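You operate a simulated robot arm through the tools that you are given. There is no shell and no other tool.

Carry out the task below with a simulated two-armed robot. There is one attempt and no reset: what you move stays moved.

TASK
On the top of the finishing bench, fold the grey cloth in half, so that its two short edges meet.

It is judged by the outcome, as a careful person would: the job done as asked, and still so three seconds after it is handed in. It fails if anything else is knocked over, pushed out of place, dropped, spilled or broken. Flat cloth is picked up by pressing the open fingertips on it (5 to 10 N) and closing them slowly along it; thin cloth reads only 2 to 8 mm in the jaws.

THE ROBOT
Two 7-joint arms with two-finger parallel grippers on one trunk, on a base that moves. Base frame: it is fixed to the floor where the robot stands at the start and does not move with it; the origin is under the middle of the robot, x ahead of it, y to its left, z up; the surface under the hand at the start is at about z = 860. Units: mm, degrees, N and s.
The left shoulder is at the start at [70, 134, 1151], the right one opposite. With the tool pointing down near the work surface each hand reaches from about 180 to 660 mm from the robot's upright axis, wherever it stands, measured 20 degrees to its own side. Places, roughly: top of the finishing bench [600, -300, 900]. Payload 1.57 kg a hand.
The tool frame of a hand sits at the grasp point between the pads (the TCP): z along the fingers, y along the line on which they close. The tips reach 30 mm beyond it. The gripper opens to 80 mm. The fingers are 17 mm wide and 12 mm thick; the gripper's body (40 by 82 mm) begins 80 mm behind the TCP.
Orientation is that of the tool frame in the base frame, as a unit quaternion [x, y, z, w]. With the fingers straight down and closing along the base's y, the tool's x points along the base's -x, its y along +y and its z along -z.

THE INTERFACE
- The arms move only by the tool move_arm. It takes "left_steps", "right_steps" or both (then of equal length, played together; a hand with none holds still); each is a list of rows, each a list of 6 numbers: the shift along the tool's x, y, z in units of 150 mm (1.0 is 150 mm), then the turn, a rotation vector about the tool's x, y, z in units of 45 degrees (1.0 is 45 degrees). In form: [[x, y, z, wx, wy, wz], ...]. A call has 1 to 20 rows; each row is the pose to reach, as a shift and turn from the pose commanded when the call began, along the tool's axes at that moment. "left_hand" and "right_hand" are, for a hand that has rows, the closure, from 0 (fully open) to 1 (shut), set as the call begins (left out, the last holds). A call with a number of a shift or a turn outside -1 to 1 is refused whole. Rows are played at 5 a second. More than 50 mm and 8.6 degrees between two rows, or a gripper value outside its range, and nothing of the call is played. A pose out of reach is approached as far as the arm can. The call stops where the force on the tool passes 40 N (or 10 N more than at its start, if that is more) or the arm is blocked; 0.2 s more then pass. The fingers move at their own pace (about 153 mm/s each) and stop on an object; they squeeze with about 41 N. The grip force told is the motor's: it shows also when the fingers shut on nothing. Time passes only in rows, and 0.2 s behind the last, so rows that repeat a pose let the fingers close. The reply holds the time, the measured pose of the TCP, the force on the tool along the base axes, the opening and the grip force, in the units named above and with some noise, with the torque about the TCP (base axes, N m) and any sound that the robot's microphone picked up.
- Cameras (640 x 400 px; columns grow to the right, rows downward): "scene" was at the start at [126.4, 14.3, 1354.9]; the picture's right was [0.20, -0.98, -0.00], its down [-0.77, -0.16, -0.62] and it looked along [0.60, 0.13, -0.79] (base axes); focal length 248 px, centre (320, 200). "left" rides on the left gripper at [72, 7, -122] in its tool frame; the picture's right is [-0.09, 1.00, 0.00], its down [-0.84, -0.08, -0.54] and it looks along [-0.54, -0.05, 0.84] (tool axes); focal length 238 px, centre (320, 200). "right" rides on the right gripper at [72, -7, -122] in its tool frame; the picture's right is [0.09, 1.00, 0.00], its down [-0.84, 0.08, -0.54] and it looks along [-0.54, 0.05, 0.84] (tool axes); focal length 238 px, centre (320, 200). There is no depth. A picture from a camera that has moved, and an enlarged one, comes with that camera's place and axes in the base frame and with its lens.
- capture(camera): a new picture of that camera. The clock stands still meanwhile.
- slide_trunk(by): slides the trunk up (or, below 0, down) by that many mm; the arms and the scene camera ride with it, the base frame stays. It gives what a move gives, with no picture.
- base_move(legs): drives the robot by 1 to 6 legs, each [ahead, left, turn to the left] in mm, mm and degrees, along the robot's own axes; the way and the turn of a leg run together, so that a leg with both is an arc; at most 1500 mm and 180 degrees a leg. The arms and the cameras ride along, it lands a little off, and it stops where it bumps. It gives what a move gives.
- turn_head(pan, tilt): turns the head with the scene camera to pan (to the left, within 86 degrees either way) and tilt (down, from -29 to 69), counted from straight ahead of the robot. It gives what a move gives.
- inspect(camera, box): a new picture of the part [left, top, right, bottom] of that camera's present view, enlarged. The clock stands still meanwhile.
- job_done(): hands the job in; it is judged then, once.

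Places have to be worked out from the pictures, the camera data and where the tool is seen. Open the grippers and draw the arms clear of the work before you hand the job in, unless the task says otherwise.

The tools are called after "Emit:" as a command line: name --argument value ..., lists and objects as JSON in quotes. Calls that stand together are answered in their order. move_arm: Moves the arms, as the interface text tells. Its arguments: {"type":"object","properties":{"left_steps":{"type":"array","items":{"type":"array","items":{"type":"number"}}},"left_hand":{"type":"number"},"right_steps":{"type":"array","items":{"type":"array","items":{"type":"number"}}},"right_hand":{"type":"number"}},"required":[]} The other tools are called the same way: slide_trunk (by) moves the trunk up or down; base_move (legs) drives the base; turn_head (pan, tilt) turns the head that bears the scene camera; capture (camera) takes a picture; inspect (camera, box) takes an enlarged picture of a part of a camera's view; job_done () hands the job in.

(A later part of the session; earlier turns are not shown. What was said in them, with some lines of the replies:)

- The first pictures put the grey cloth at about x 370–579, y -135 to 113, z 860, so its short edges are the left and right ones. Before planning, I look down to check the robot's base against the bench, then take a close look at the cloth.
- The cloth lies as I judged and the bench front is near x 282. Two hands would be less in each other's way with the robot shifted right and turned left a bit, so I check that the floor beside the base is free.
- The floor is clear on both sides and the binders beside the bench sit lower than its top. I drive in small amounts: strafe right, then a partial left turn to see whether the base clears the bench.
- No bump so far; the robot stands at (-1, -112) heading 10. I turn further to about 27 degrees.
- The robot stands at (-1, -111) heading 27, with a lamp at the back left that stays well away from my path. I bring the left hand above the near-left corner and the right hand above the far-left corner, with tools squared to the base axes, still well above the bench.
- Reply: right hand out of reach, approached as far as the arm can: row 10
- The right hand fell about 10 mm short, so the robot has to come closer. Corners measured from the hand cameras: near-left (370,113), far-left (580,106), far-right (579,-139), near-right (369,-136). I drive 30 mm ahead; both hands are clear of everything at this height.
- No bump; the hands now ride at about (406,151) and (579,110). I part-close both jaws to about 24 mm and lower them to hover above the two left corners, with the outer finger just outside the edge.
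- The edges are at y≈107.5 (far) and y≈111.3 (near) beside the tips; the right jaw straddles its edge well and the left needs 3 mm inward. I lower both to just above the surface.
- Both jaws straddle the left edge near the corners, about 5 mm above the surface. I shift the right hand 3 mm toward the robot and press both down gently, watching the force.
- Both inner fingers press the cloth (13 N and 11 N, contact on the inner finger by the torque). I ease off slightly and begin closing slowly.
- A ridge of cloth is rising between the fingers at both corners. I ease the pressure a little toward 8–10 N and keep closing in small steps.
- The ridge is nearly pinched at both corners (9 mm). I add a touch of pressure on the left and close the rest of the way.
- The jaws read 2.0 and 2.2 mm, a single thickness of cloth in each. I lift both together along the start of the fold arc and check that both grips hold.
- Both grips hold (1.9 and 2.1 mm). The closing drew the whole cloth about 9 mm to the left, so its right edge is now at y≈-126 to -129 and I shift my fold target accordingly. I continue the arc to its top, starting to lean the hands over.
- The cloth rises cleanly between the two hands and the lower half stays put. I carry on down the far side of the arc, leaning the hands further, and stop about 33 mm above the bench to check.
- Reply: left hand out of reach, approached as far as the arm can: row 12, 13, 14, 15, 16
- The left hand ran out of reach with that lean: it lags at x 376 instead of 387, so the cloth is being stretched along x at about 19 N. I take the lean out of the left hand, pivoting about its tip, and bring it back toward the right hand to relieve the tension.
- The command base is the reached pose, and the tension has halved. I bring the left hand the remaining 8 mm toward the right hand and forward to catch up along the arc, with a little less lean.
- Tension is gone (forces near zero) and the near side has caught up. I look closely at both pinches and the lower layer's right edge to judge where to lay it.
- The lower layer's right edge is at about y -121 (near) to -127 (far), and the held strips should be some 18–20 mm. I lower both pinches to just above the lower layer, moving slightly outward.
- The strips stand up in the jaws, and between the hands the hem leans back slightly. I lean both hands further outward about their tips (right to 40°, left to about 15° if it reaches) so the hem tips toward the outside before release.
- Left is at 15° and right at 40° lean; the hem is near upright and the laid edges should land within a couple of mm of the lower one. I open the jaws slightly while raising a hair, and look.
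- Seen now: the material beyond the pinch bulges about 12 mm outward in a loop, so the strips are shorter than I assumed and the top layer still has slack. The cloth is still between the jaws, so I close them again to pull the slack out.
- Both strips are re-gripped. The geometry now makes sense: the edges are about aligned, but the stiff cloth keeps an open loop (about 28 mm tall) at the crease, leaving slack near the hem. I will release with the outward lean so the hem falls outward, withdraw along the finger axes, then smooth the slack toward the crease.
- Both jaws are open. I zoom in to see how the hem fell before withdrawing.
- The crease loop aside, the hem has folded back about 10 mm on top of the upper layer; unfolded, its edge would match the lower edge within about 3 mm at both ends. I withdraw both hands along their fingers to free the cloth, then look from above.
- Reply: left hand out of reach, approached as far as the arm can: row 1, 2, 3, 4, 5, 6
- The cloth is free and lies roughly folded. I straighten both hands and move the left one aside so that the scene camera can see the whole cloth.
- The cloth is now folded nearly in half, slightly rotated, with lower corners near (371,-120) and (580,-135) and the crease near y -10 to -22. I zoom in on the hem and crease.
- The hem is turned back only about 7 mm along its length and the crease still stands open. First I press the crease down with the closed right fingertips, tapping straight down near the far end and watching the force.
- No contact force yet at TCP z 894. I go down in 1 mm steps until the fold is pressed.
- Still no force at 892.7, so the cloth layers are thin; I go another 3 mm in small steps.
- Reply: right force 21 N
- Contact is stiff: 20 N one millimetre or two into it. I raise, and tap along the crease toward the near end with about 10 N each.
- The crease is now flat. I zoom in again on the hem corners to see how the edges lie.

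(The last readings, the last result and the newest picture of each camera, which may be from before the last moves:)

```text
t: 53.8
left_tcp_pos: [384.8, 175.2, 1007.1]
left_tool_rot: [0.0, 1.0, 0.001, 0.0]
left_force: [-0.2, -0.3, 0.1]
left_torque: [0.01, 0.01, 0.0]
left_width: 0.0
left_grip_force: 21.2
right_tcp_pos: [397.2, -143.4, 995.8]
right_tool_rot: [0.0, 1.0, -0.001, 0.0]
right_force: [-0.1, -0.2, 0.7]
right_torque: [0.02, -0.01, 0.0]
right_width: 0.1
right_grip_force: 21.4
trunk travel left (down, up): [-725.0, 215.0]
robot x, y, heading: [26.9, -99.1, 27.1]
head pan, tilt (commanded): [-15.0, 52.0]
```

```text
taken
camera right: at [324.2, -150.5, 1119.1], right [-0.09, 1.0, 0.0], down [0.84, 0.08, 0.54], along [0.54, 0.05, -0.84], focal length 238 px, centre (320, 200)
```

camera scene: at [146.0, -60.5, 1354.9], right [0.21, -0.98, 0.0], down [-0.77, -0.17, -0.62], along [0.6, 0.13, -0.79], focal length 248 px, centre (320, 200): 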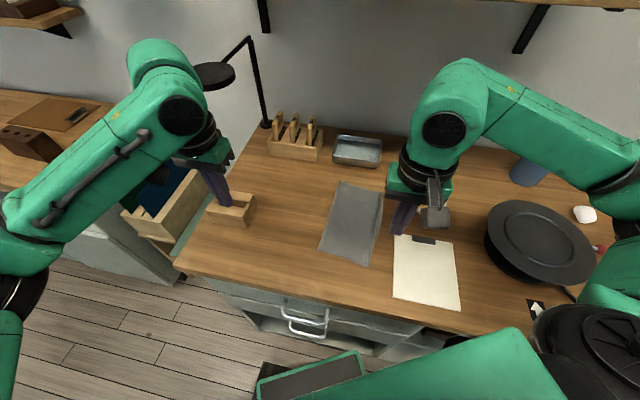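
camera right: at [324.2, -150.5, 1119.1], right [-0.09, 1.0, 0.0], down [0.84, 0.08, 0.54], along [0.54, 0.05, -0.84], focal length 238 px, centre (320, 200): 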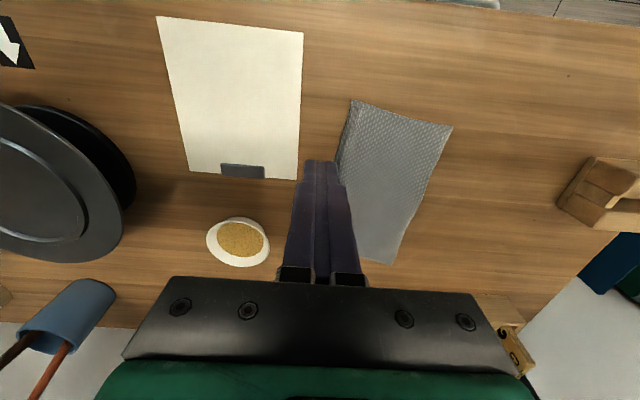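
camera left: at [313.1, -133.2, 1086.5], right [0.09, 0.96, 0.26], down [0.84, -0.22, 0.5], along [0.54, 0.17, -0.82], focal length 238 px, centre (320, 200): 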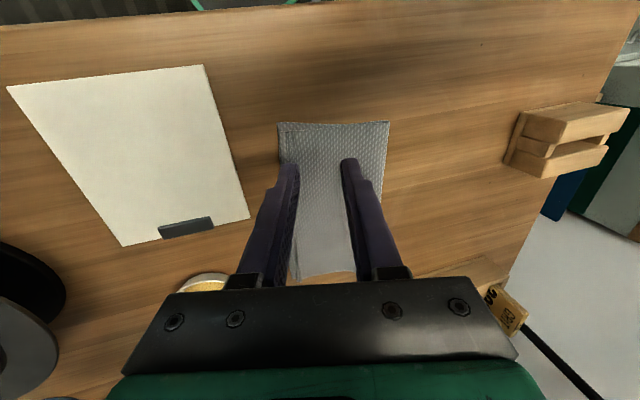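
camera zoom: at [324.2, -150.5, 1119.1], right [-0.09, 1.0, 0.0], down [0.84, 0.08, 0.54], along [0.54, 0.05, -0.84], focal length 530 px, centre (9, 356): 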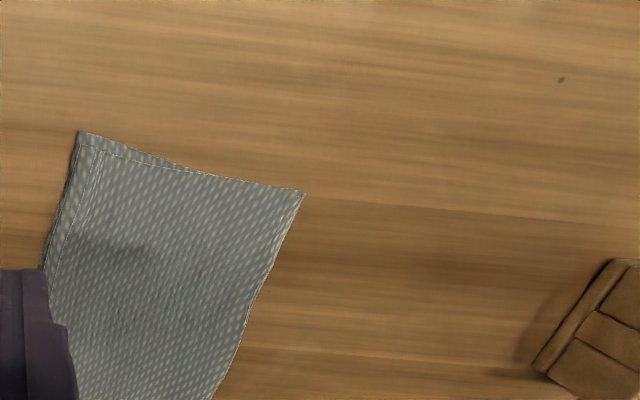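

The fold is flat, but the hem is still rolled back some 12 mm on top. I try to flick it outward: closed right fingertips come down just inside the hem near the near end, hovering about 1 mm over the top layer.

Emit:
move_arm --right_steps '[[0, 0.13, 0.1, 0, 0, 0], [-0.01, 0.26, 0.25, 0, 0, 0], [-0.019, 0.396, 0.4, 0, 0, 0], [-0.019, 0.396, 0.5, 0, 0, 0], [-0.019, 0.396, 0.58, 0, 0, 0], [-0.019, 0.396, 0.64, 0, 0, 0], [-0.019, 0.396, 0.67, 0, 0, 0], [-0.019, 0.396, 0.6833, 0, 0, 0], [-0.019, 0.396, 0.6833, 0, 0, 0]]'

Emit:
inspect --camera "right" --box '[220, 60, 440, 230]'

Emit:
inspect --camera "scene" --box '[330, 210, 400, 270]'

```text
t: 55.8
left_tcp_pos: [386.1, 175.9, 1006.7]
left_tool_rot: [0.0, 1.0, 0.0, 0.0]
left_force: [0.7, 0.2, -0.3]
left_torque: [0.01, -0.01, -0.01]
left_width: 0.2
left_grip_force: 21.6
right_tcp_pos: [400.0, -83.7, 891.8]
right_tool_rot: [-0.001, 1.0, -0.002, -0.002]
right_force: [-0.5, -0.6, -0.4]
right_torque: [0.03, -0.05, -0.03]
right_width: 0.0
right_grip_force: 20.9
trunk travel left (down, up): [-725.0, 215.0]
robot x, y, heading: [25.8, -99.2, 26.9]
head pan, tilt (commanded): [-15.0, 52.0]
```

```text
2.35 times, centred on (330, 145) of right
camera zoom: at [326.6, -90.6, 1016.1], right [-0.09, 1.0, 0.0], down [0.84, 0.08, 0.54], along [0.54, 0.05, -0.84], focal length 561 px, centre (296, 329)
```

zoom: 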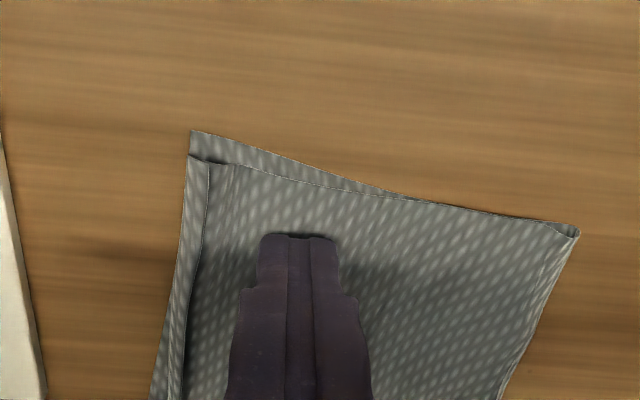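

```text
6.67 times, centred on (365, 240) of scene
camera zoom: at [146.9, -59.4, 1354.8], right [0.21, -0.98, 0.0], down [-0.77, -0.17, -0.62], along [0.6, 0.13, -0.79], focal length 1653 px, centre (20, -67)
```

zoom: 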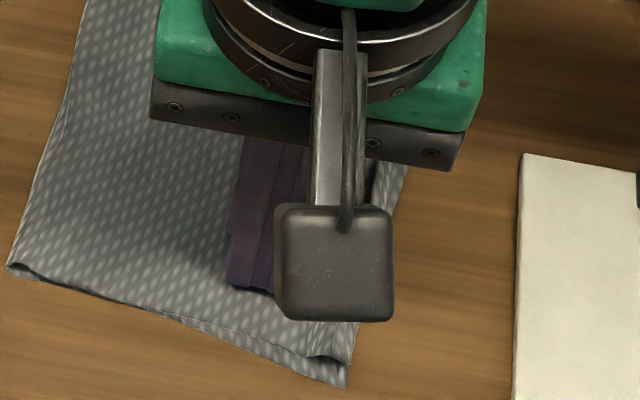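

The fingertips hover just inside the turned-back hem with no contact force. I sweep slowly outward (-y) to catch the hem's free edge and tip it over.

Emit:
move_arm --right_steps '[[0, -0.027, 0, 0, 0, 0], [0, -0.054, 0, 0, 0, 0], [0, -0.08, 0, 0, 0, 0], [0, -0.107, 0, 0, 0, 0], [0, -0.134, 0, 0, 0, 0], [0, -0.16, 0, 0, 0, 0], [0, -0.187, 0, 0, 0, 0]]'

Emit:
inspect --camera "right" --box '[220, 60, 440, 230]'

```text
t: 57.4
left_tcp_pos: [385.8, 175.0, 1006.4]
left_tool_rot: [-0.001, 1.0, 0.001, 0.001]
left_force: [0.4, -0.7, -0.2]
left_torque: [-0.01, 0.01, 0.02]
left_width: 0.0
left_grip_force: 21.6
right_tcp_pos: [400.0, -112.5, 892.8]
right_tool_rot: [-0.001, 1.0, -0.002, -0.002]
right_force: [0.6, -0.2, 0.5]
right_torque: [0.01, -0.01, 0.01]
right_width: 0.1
right_grip_force: 21.3
trunk travel left (down, up): [-725.0, 215.0]
robot x, y, heading: [26.5, -94.9, 27.0]
head pan, tilt (commanded): [-15.0, 52.0]
```

```text
2.35 times, centred on (330, 145) of right
camera zoom: at [326.6, -119.4, 1016.5], right [-0.09, 1.0, 0.0], down [0.84, 0.08, 0.54], along [0.54, 0.05, -0.84], focal length 561 px, centre (296, 329)
```

zoom: 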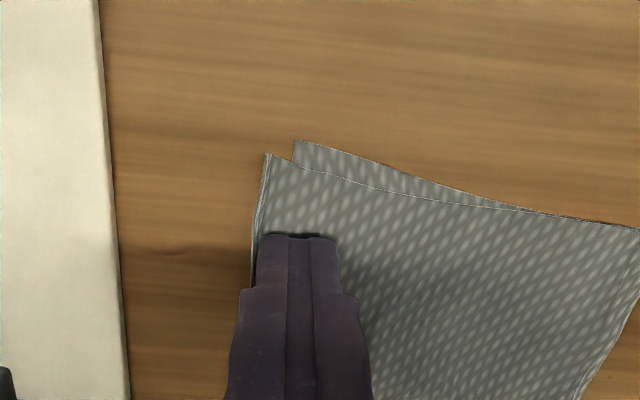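

The flick worked: the near corner of the hem is now turned out flat. I repeat the same sweep at 30 mm intervals toward the far end.

Emit:
move_arm --right_steps '[[0, 0, -0.08, 0, 0, 0], [-0.1, 0.09, -0.08, 0, 0, 0], [-0.2, 0.18, -0.08, 0, 0, 0], [-0.2, 0.18, -0.03, 0, 0, 0], [-0.2, 0.18, 0, 0, 0, 0], [-0.2, 0.14, 0, 0, 0, 0], [-0.2, 0.1, 0, 0, 0, 0], [-0.2, 0.06, 0, 0, 0, 0], [-0.2, 0.02, 0, 0, 0, 0], [-0.2, -0.02, 0, 0, 0, 0], [-0.2, -0.02, -0.08, 0, 0, 0], [-0.3, 0.08, -0.08, 0, 0, 0], [-0.4, 0.18, -0.08, 0, 0, 0], [-0.4, 0.18, -0.03, 0, 0, 0], [-0.4, 0.18, 0, 0, 0, 0], [-0.4, 0.13, 0, 0, 0, 0], [-0.4, 0.08, 0, 0, 0, 0], [-0.4, 0.03, 0, 0, 0, 0], [-0.4, -0.01, 0, 0, 0, 0], [-0.4, -0.037, 0, 0, 0, 0]]'

Emit:
capture --camera "right"

Emit:
inspect --camera "right" --box '[220, 40, 460, 220]'

```text
t: 61.6
left_tcp_pos: [385.7, 175.0, 1006.3]
left_tool_rot: [0.0, 1.0, -0.001, 0.0]
left_force: [0.3, 0.0, 0.4]
left_torque: [0.02, 0.01, -0.01]
left_width: 0.0
left_grip_force: 21.4
right_tcp_pos: [459.8, -117.0, 892.9]
right_tool_rot: [-0.001, 1.0, -0.001, -0.001]
right_force: [0.4, 0.0, 0.4]
right_torque: [0.0, -0.02, 0.0]
right_width: 0.0
right_grip_force: 21.5
trunk travel left (down, up): [-725.0, 215.0]
robot x, y, heading: [25.0, -95.4, 26.9]
head pan, tilt (commanded): [-15.0, 52.0]
```

```text
taken
camera right: at [386.5, -124.6, 1015.8], right [-0.09, 1.0, 0.0], down [0.84, 0.08, 0.54], along [0.54, 0.05, -0.84], focal length 238 px, centre (320, 200)
```

right: 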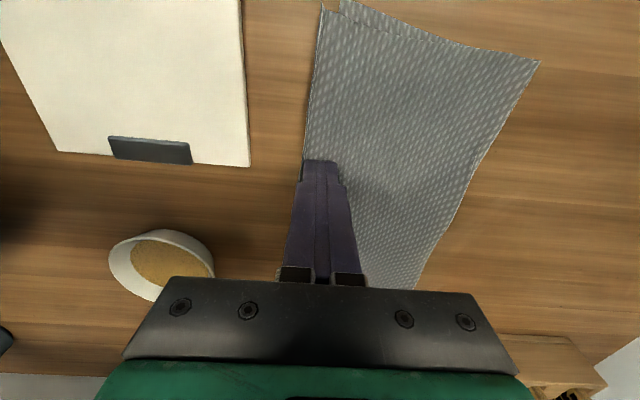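

```text
2.22 times, centred on (340, 130) of right
camera zoom: at [386.5, -124.6, 1015.8], right [-0.09, 1.0, 0.0], down [0.84, 0.08, 0.54], along [0.54, 0.05, -0.84], focal length 530 px, centre (276, 356)
```

zoom: 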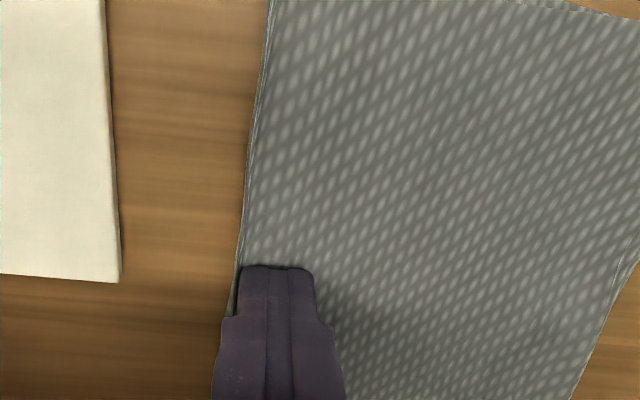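

The hem is flat out along the near half. I continue with sweeps at x 490 and 520.

Emit:
move_arm --right_steps '[[0, 0, -0.08, 0, 0, 0], [-0.1, 0.11, -0.08, 0, 0, 0], [-0.2, 0.21, -0.08, 0, 0, 0], [-0.2, 0.21, -0.03, 0, 0, 0], [-0.2, 0.21, 0, 0, 0, 0], [-0.2, 0.16, 0, 0, 0, 0], [-0.2, 0.11, 0, 0, 0, 0], [-0.2, 0.06, 0, 0, 0, 0], [-0.2, 0.02, 0, 0, 0, 0], [-0.2, -0.017, 0, 0, 0, 0], [-0.2, -0.017, -0.08, 0, 0, 0], [-0.3, 0.08, -0.08, 0, 0, 0], [-0.4, 0.183, -0.08, 0, 0, 0], [-0.4, 0.183, -0.03, 0, 0, 0], [-0.4, 0.183, 0, 0, 0, 0], [-0.4, 0.14, 0, 0, 0, 0], [-0.4, 0.09, 0, 0, 0, 0], [-0.4, 0.04, 0, 0, 0, 0], [-0.4, 0, 0, 0, 0, 0], [-0.4, -0.037, 0, 0, 0, 0]]'

Emit:
capture --camera "right"

Emit:
inspect --camera "right" --box '[240, 100, 440, 260]'

```text
t: 65.8
left_tcp_pos: [386.3, 173.9, 1006.9]
left_tool_rot: [0.0, 1.0, 0.0, -0.001]
left_force: [0.1, -0.4, 0.1]
left_torque: [0.02, -0.01, 0.03]
left_width: 0.0
left_grip_force: 21.2
right_tcp_pos: [520.3, -123.6, 891.5]
right_tool_rot: [-0.001, 1.0, -0.001, -0.002]
right_force: [0.2, -0.1, 0.2]
right_torque: [-0.02, 0.0, 0.03]
right_width: 0.0
right_grip_force: 21.6
trunk travel left (down, up): [-725.0, 215.0]
robot x, y, heading: [26.5, -94.2, 27.0]
head pan, tilt (commanded): [-15.0, 52.0]
```

```text
taken
camera right: at [447.0, -130.0, 1015.7], right [-0.09, 1.0, 0.0], down [0.84, 0.08, 0.54], along [0.54, 0.05, -0.84], focal length 238 px, centre (320, 200)
```

right: 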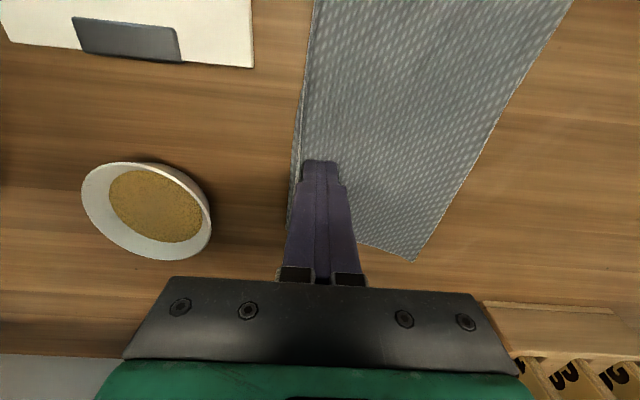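

```text
2.50 times, centred on (340, 180) of right
camera zoom: at [447.0, -130.0, 1015.7], right [-0.09, 1.0, 0.0], down [0.84, 0.08, 0.54], along [0.54, 0.05, -0.84], focal length 596 px, centre (270, 250)
```

zoom: 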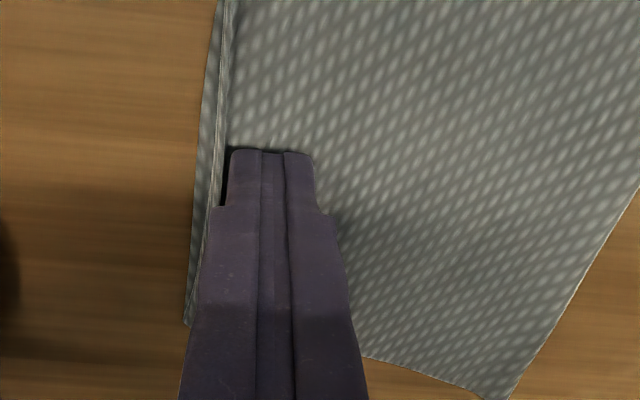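

The hem at x 500–520 is standing or turning out. I continue with sweeps at x 550 and 568, ending a few mm further out.

Emit:
move_arm --right_steps '[[0, 0, -0.08, 0, 0, 0], [-0.1, 0.09, -0.08, 0, 0, 0], [-0.2, 0.187, -0.08, 0, 0, 0], [-0.2, 0.187, -0.03, 0, 0, 0], [-0.2, 0.187, 0, 0, 0, 0], [-0.2, 0.14, 0, 0, 0, 0], [-0.2, 0.09, 0, 0, 0, 0], [-0.2, 0.04, 0, 0, 0, 0], [-0.2, -0.01, 0, 0, 0, 0], [-0.2, -0.053, 0, 0, 0, 0], [-0.2, -0.053, -0.08, 0, 0, 0], [-0.26, 0.06, -0.08, 0, 0, 0], [-0.32, 0.173, -0.08, 0, 0, 0], [-0.32, 0.173, -0.03, 0, 0, 0], [-0.32, 0.173, 0, 0, 0, 0], [-0.32, 0.12, 0, 0, 0, 0], [-0.32, 0.07, 0, 0, 0, 0], [-0.32, 0.02, 0, 0, 0, 0], [-0.32, -0.03, 0, 0, 0, 0], [-0.32, -0.067, 0, 0, 0, 0]]'

Emit:
inspect --camera "right" --box '[220, 20, 460, 220]'

Emit:
move_arm --right_steps '[[0, 0, -0.1, 0, 0, 0], [0, 0, -0.25, 0, 0, 0], [0.1, -0.05, -0.4, 0, 0, 0], [0.2, -0.15, -0.6, 0, 0, 0], [0.2, -0.35, -0.8, 0, 0, 0]]'

Emit:
capture --camera "right"

Emit:
inspect --camera "scene" --box '[280, 150, 460, 290]'

```text
t: 70.0
left_tcp_pos: [385.5, 174.8, 1006.5]
left_tool_rot: [0.001, 1.0, 0.0, 0.0]
left_force: [0.2, -1.0, -0.4]
left_torque: [0.01, 0.0, 0.0]
left_width: 0.1
left_grip_force: 21.7
right_tcp_pos: [567.2, -133.1, 893.6]
right_tool_rot: [0.0, 1.0, -0.001, -0.001]
right_force: [-0.5, -0.5, -0.3]
right_torque: [0.0, -0.01, -0.03]
right_width: 0.0
right_grip_force: 21.3
trunk travel left (down, up): [-725.0, 215.0]
robot x, y, heading: [23.3, -97.4, 27.1]
head pan, tilt (commanded): [-15.0, 52.0]
```

```text
2.00 times, centred on (340, 120) of right
camera zoom: at [494.7, -140.5, 1016.0], right [-0.09, 1.0, 0.0], down [0.84, 0.08, 0.54], along [0.54, 0.05, -0.84], focal length 477 px, centre (280, 360)
```

zoom: 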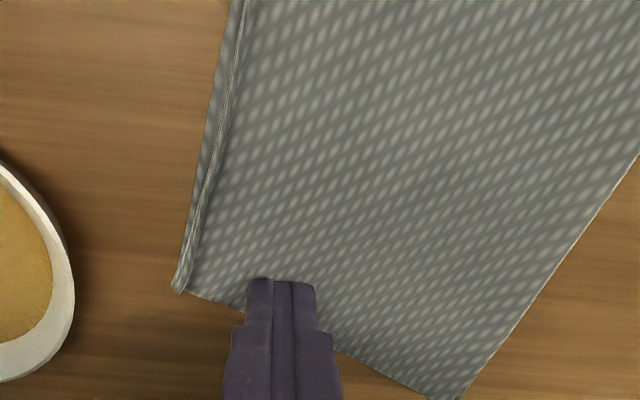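

```text
t: 71.2
left_tcp_pos: [386.1, 174.2, 1006.8]
left_tool_rot: [0.0, 1.0, 0.001, 0.0]
left_force: [-0.3, -0.5, 0.2]
left_torque: [0.01, 0.03, 0.0]
left_width: 0.0
left_grip_force: 21.2
right_tcp_pos: [538.2, -185.5, 1014.4]
right_tool_rot: [-0.001, 1.0, -0.001, -0.002]
right_force: [0.7, -0.8, -0.9]
right_torque: [0.06, -0.01, -0.01]
right_width: 0.1
right_grip_force: 21.8
trunk travel left (down, up): [-725.0, 215.0]
robot x, y, heading: [26.7, -99.6, 27.1]
head pan, tilt (commanded): [-15.0, 52.0]
```

```text
taken
camera right: at [464.9, -192.8, 1137.5], right [-0.09, 1.0, 0.0], down [0.84, 0.08, 0.54], along [0.54, 0.05, -0.84], focal length 238 px, centre (320, 200)
```

right: 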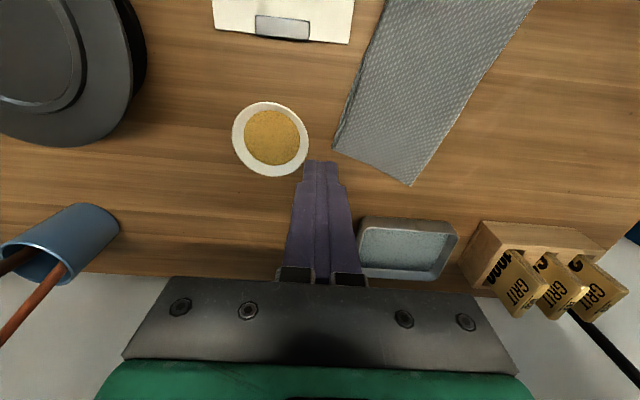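

```text
2.86 times, centred on (370, 220) of scene
camera zoom: at [146.3, -60.7, 1354.8], right [0.21, -0.98, 0.0], down [-0.77, -0.16, -0.62], along [0.6, 0.13, -0.79], focal length 708 px, centre (177, 143)
```

zoom: 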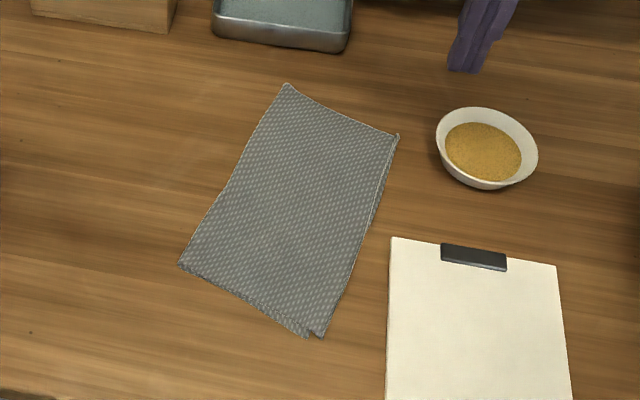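

The hem is much better, but the later sweeps dragged the whole folded cloth around: its far-right corner is now near (567,-169), still about 20 mm clear of the bowl. I zoom in to see the edges as they lie.

Emit:
inspect --camera "scene" --box '[345, 220, 395, 270]'

Emit:
inspect --camera "scene" --box '[365, 180, 415, 230]'

Emit:
inspect --camera "right" --box '[310, 0, 550, 200]'

```text
8.00 times, centred on (370, 245) of scene
camera zoom: at [146.3, -60.7, 1354.8], right [0.21, -0.98, 0.0], down [-0.77, -0.16, -0.62], along [0.6, 0.13, -0.79], focal length 1983 px, centre (-80, -160)
```

zoom: 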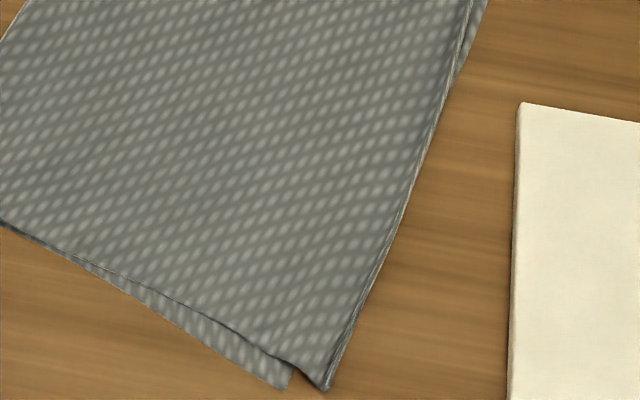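

```text
8.00 times, centred on (390, 205) of scene
camera zoom: at [146.3, -60.7, 1354.8], right [0.21, -0.98, 0.0], down [-0.77, -0.16, -0.62], along [0.6, 0.13, -0.79], focal length 1983 px, centre (-240, 160)
```

zoom: 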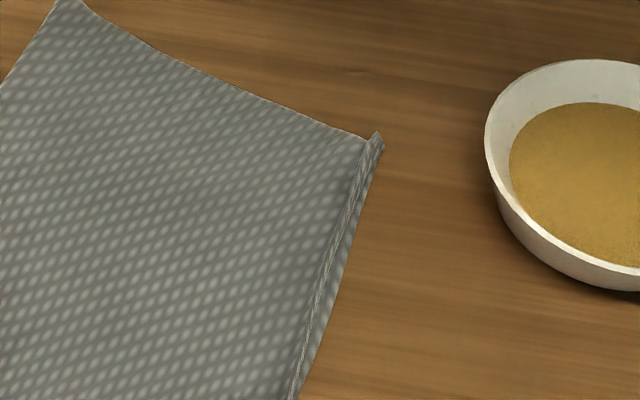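

```text
2.00 times, centred on (430, 100) of right
camera zoom: at [464.9, -192.8, 1137.5], right [-0.09, 1.0, 0.0], down [0.84, 0.08, 0.54], along [0.54, 0.05, -0.84], focal length 477 px, centre (100, 400)
```

zoom: 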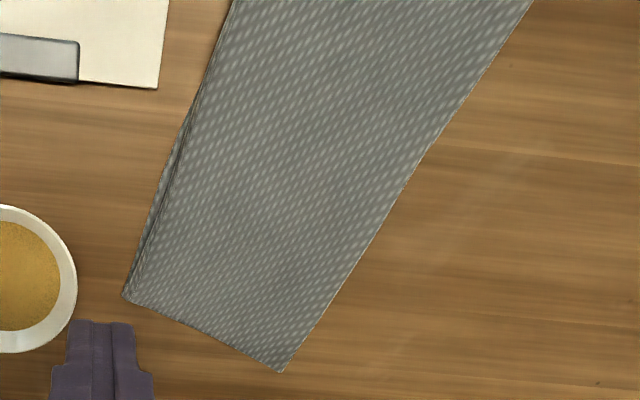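

Top and lower edges now lie nearly together: at the near corner the top overhangs by roughly 12 mm, at the far end it is within several mm. I move the right camera above the near end to measure this properly.

Emit:
move_arm --right_steps '[[0.15, 0.05, 0, 0, 0, 0], [0.3, 0.1, 0, 0, 0, 0], [0.45, 0.15, 0, 0, 0, 0], [0.6, 0.2, 0, 0, 0, 0], [0.75, 0.2, 0, 0, 0, 0]]'

Emit:
capture --camera "right"

Emit:
inspect --camera "right" --box '[300, 60, 460, 180]'

```text
t: 72.4
left_tcp_pos: [384.3, 175.8, 1006.7]
left_tool_rot: [0.0, 1.0, 0.0, 0.0]
left_force: [-0.6, 0.9, 0.6]
left_torque: [0.0, -0.03, 0.01]
left_width: 0.0
left_grip_force: 21.3
right_tcp_pos: [425.3, -156.2, 1013.6]
right_tool_rot: [0.0, 1.0, 0.0, 0.0]
right_force: [-0.3, -0.2, -0.2]
right_torque: [0.03, -0.02, -0.01]
right_width: 0.2
right_grip_force: 21.4
trunk travel left (down, up): [-725.0, 215.0]
robot x, y, heading: [24.4, -97.3, 27.2]
head pan, tilt (commanded): [-15.0, 52.0]
```

```text
taken
camera right: at [351.8, -162.2, 1136.6], right [-0.09, 1.0, 0.0], down [0.84, 0.08, 0.54], along [0.54, 0.05, -0.84], focal length 238 px, centre (320, 200)
```

right: 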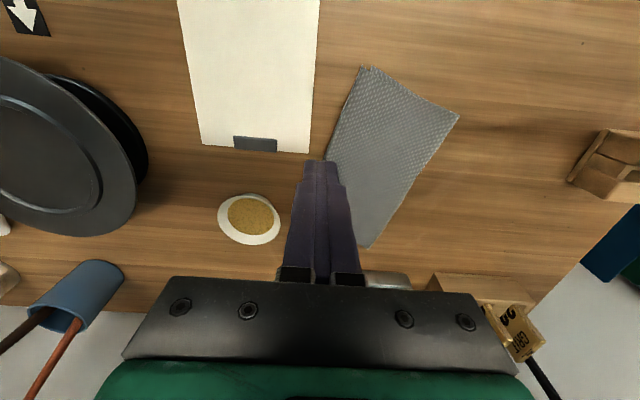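

```text
3.33 times, centred on (380, 120) of right
camera zoom: at [351.8, -162.2, 1136.6], right [-0.09, 1.0, 0.0], down [0.84, 0.08, 0.54], along [0.54, 0.05, -0.84], focal length 794 px, centre (120, 467)
```

zoom: 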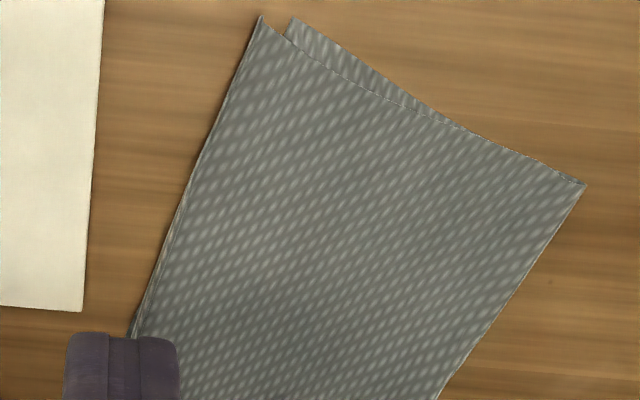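

Measured from above, the near corners are 10 mm apart and the far ones about 6 mm, with the crease flat and the bowl, clipboard and block where they were. That is a proper half fold, so I open both grippers and draw the arms up and away.

Emit:
move_arm --left_steps '[[0, 0.05, -0.1, 0, 0, 0], [0, 0.1, -0.2, 0, 0, 0], [0, 0.18, -0.28, 0, 0, 0], [0, 0.26, -0.34, 0, 0, 0], [0, 0.33, -0.38, 0, 0, 0], [0, 0.4, -0.4, 0, 0, 0]]' --right_steps '[[0.02, -0.1, -0.1, 0, 0, 0], [0.06, -0.25, -0.2, 0, 0, 0], [0.1, -0.42, -0.28, 0, 0, 0], [0.15, -0.6, -0.34, 0, 0, 0], [0.2, -0.77, -0.38, 0, 0, 0], [0.25, -0.92, -0.4, 0, 0, 0]]' --left_hand 0 --right_hand 0

Emit:
capture --camera "scene"

Emit:
inspect --camera "scene" --box '[310, 160, 430, 280]'

```text
t: 73.8
left_tcp_pos: [385.7, 236.1, 1067.9]
left_tool_rot: [0.0, 1.0, -0.001, 0.0]
left_force: [0.5, 0.2, 0.6]
left_torque: [0.0, 0.02, -0.01]
left_width: 79.8
left_grip_force: 0.0
right_tcp_pos: [386.4, -292.8, 1073.5]
right_tool_rot: [-0.001, 1.0, -0.002, -0.001]
right_force: [-0.7, 0.4, -0.3]
right_torque: [0.0, 0.01, -0.01]
right_width: 80.0
right_grip_force: 0.0
trunk travel left (down, up): [-725.0, 215.0]
robot x, y, heading: [23.4, -92.9, 27.3]
head pan, tilt (commanded): [-15.0, 52.0]
```

```text
taken
camera scene: at [145.6, -59.8, 1354.9], right [0.21, -0.98, 0.0], down [-0.77, -0.17, -0.62], along [0.6, 0.13, -0.79], focal length 248 px, centre (320, 200)
```

scene: 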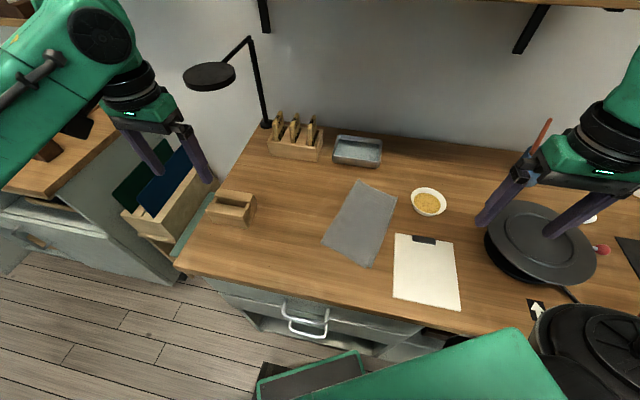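

```text
3.33 times, centred on (370, 220) of scene
camera zoom: at [145.6, -59.8, 1354.9], right [0.21, -0.98, 0.0], down [-0.77, -0.17, -0.62], along [0.6, 0.13, -0.79], focal length 826 px, centre (153, 133)
```

zoom: 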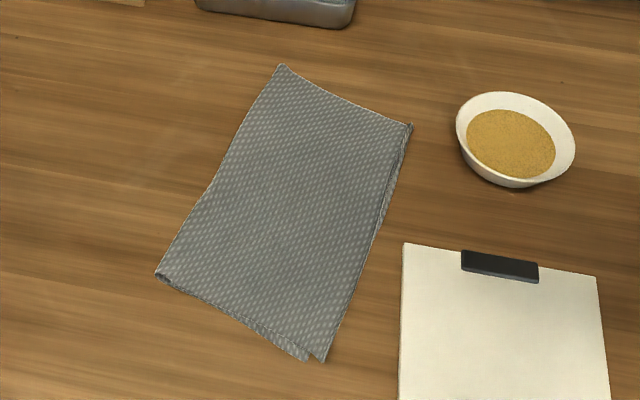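

The cloth lies folded in half with its short edges together (within about a centimetre), everything else is where it was, the grippers are open and the arms are clear. I hand the job in.

Emit:
job_done

```text
The job is handed in.
```

The grey cloth is folded in half on the finishing bench, with its two short edges meeting to within about 10 mm. I've handed the job in and don't have the verdict.

- **Alignment:** the last measurements put the near corners about 10 mm apart, with the top layer overhanging there, and the far corners about 6 mm apart. A narrow ridge of turned-back hem remains at the far end of the top edge.
- **Position:** while I was unrolling the turned-back hem, the folded cloth slid and rotated about 15 degrees. It is still on the bench, with its far-right corner about 20 mm from the bowl.
- **Surroundings:** the last pictures show the bowl, clipboard, wooden block and pan where they were at the start.
- **Arms:** both grippers are open and the arms are drawn clear of the cloth.
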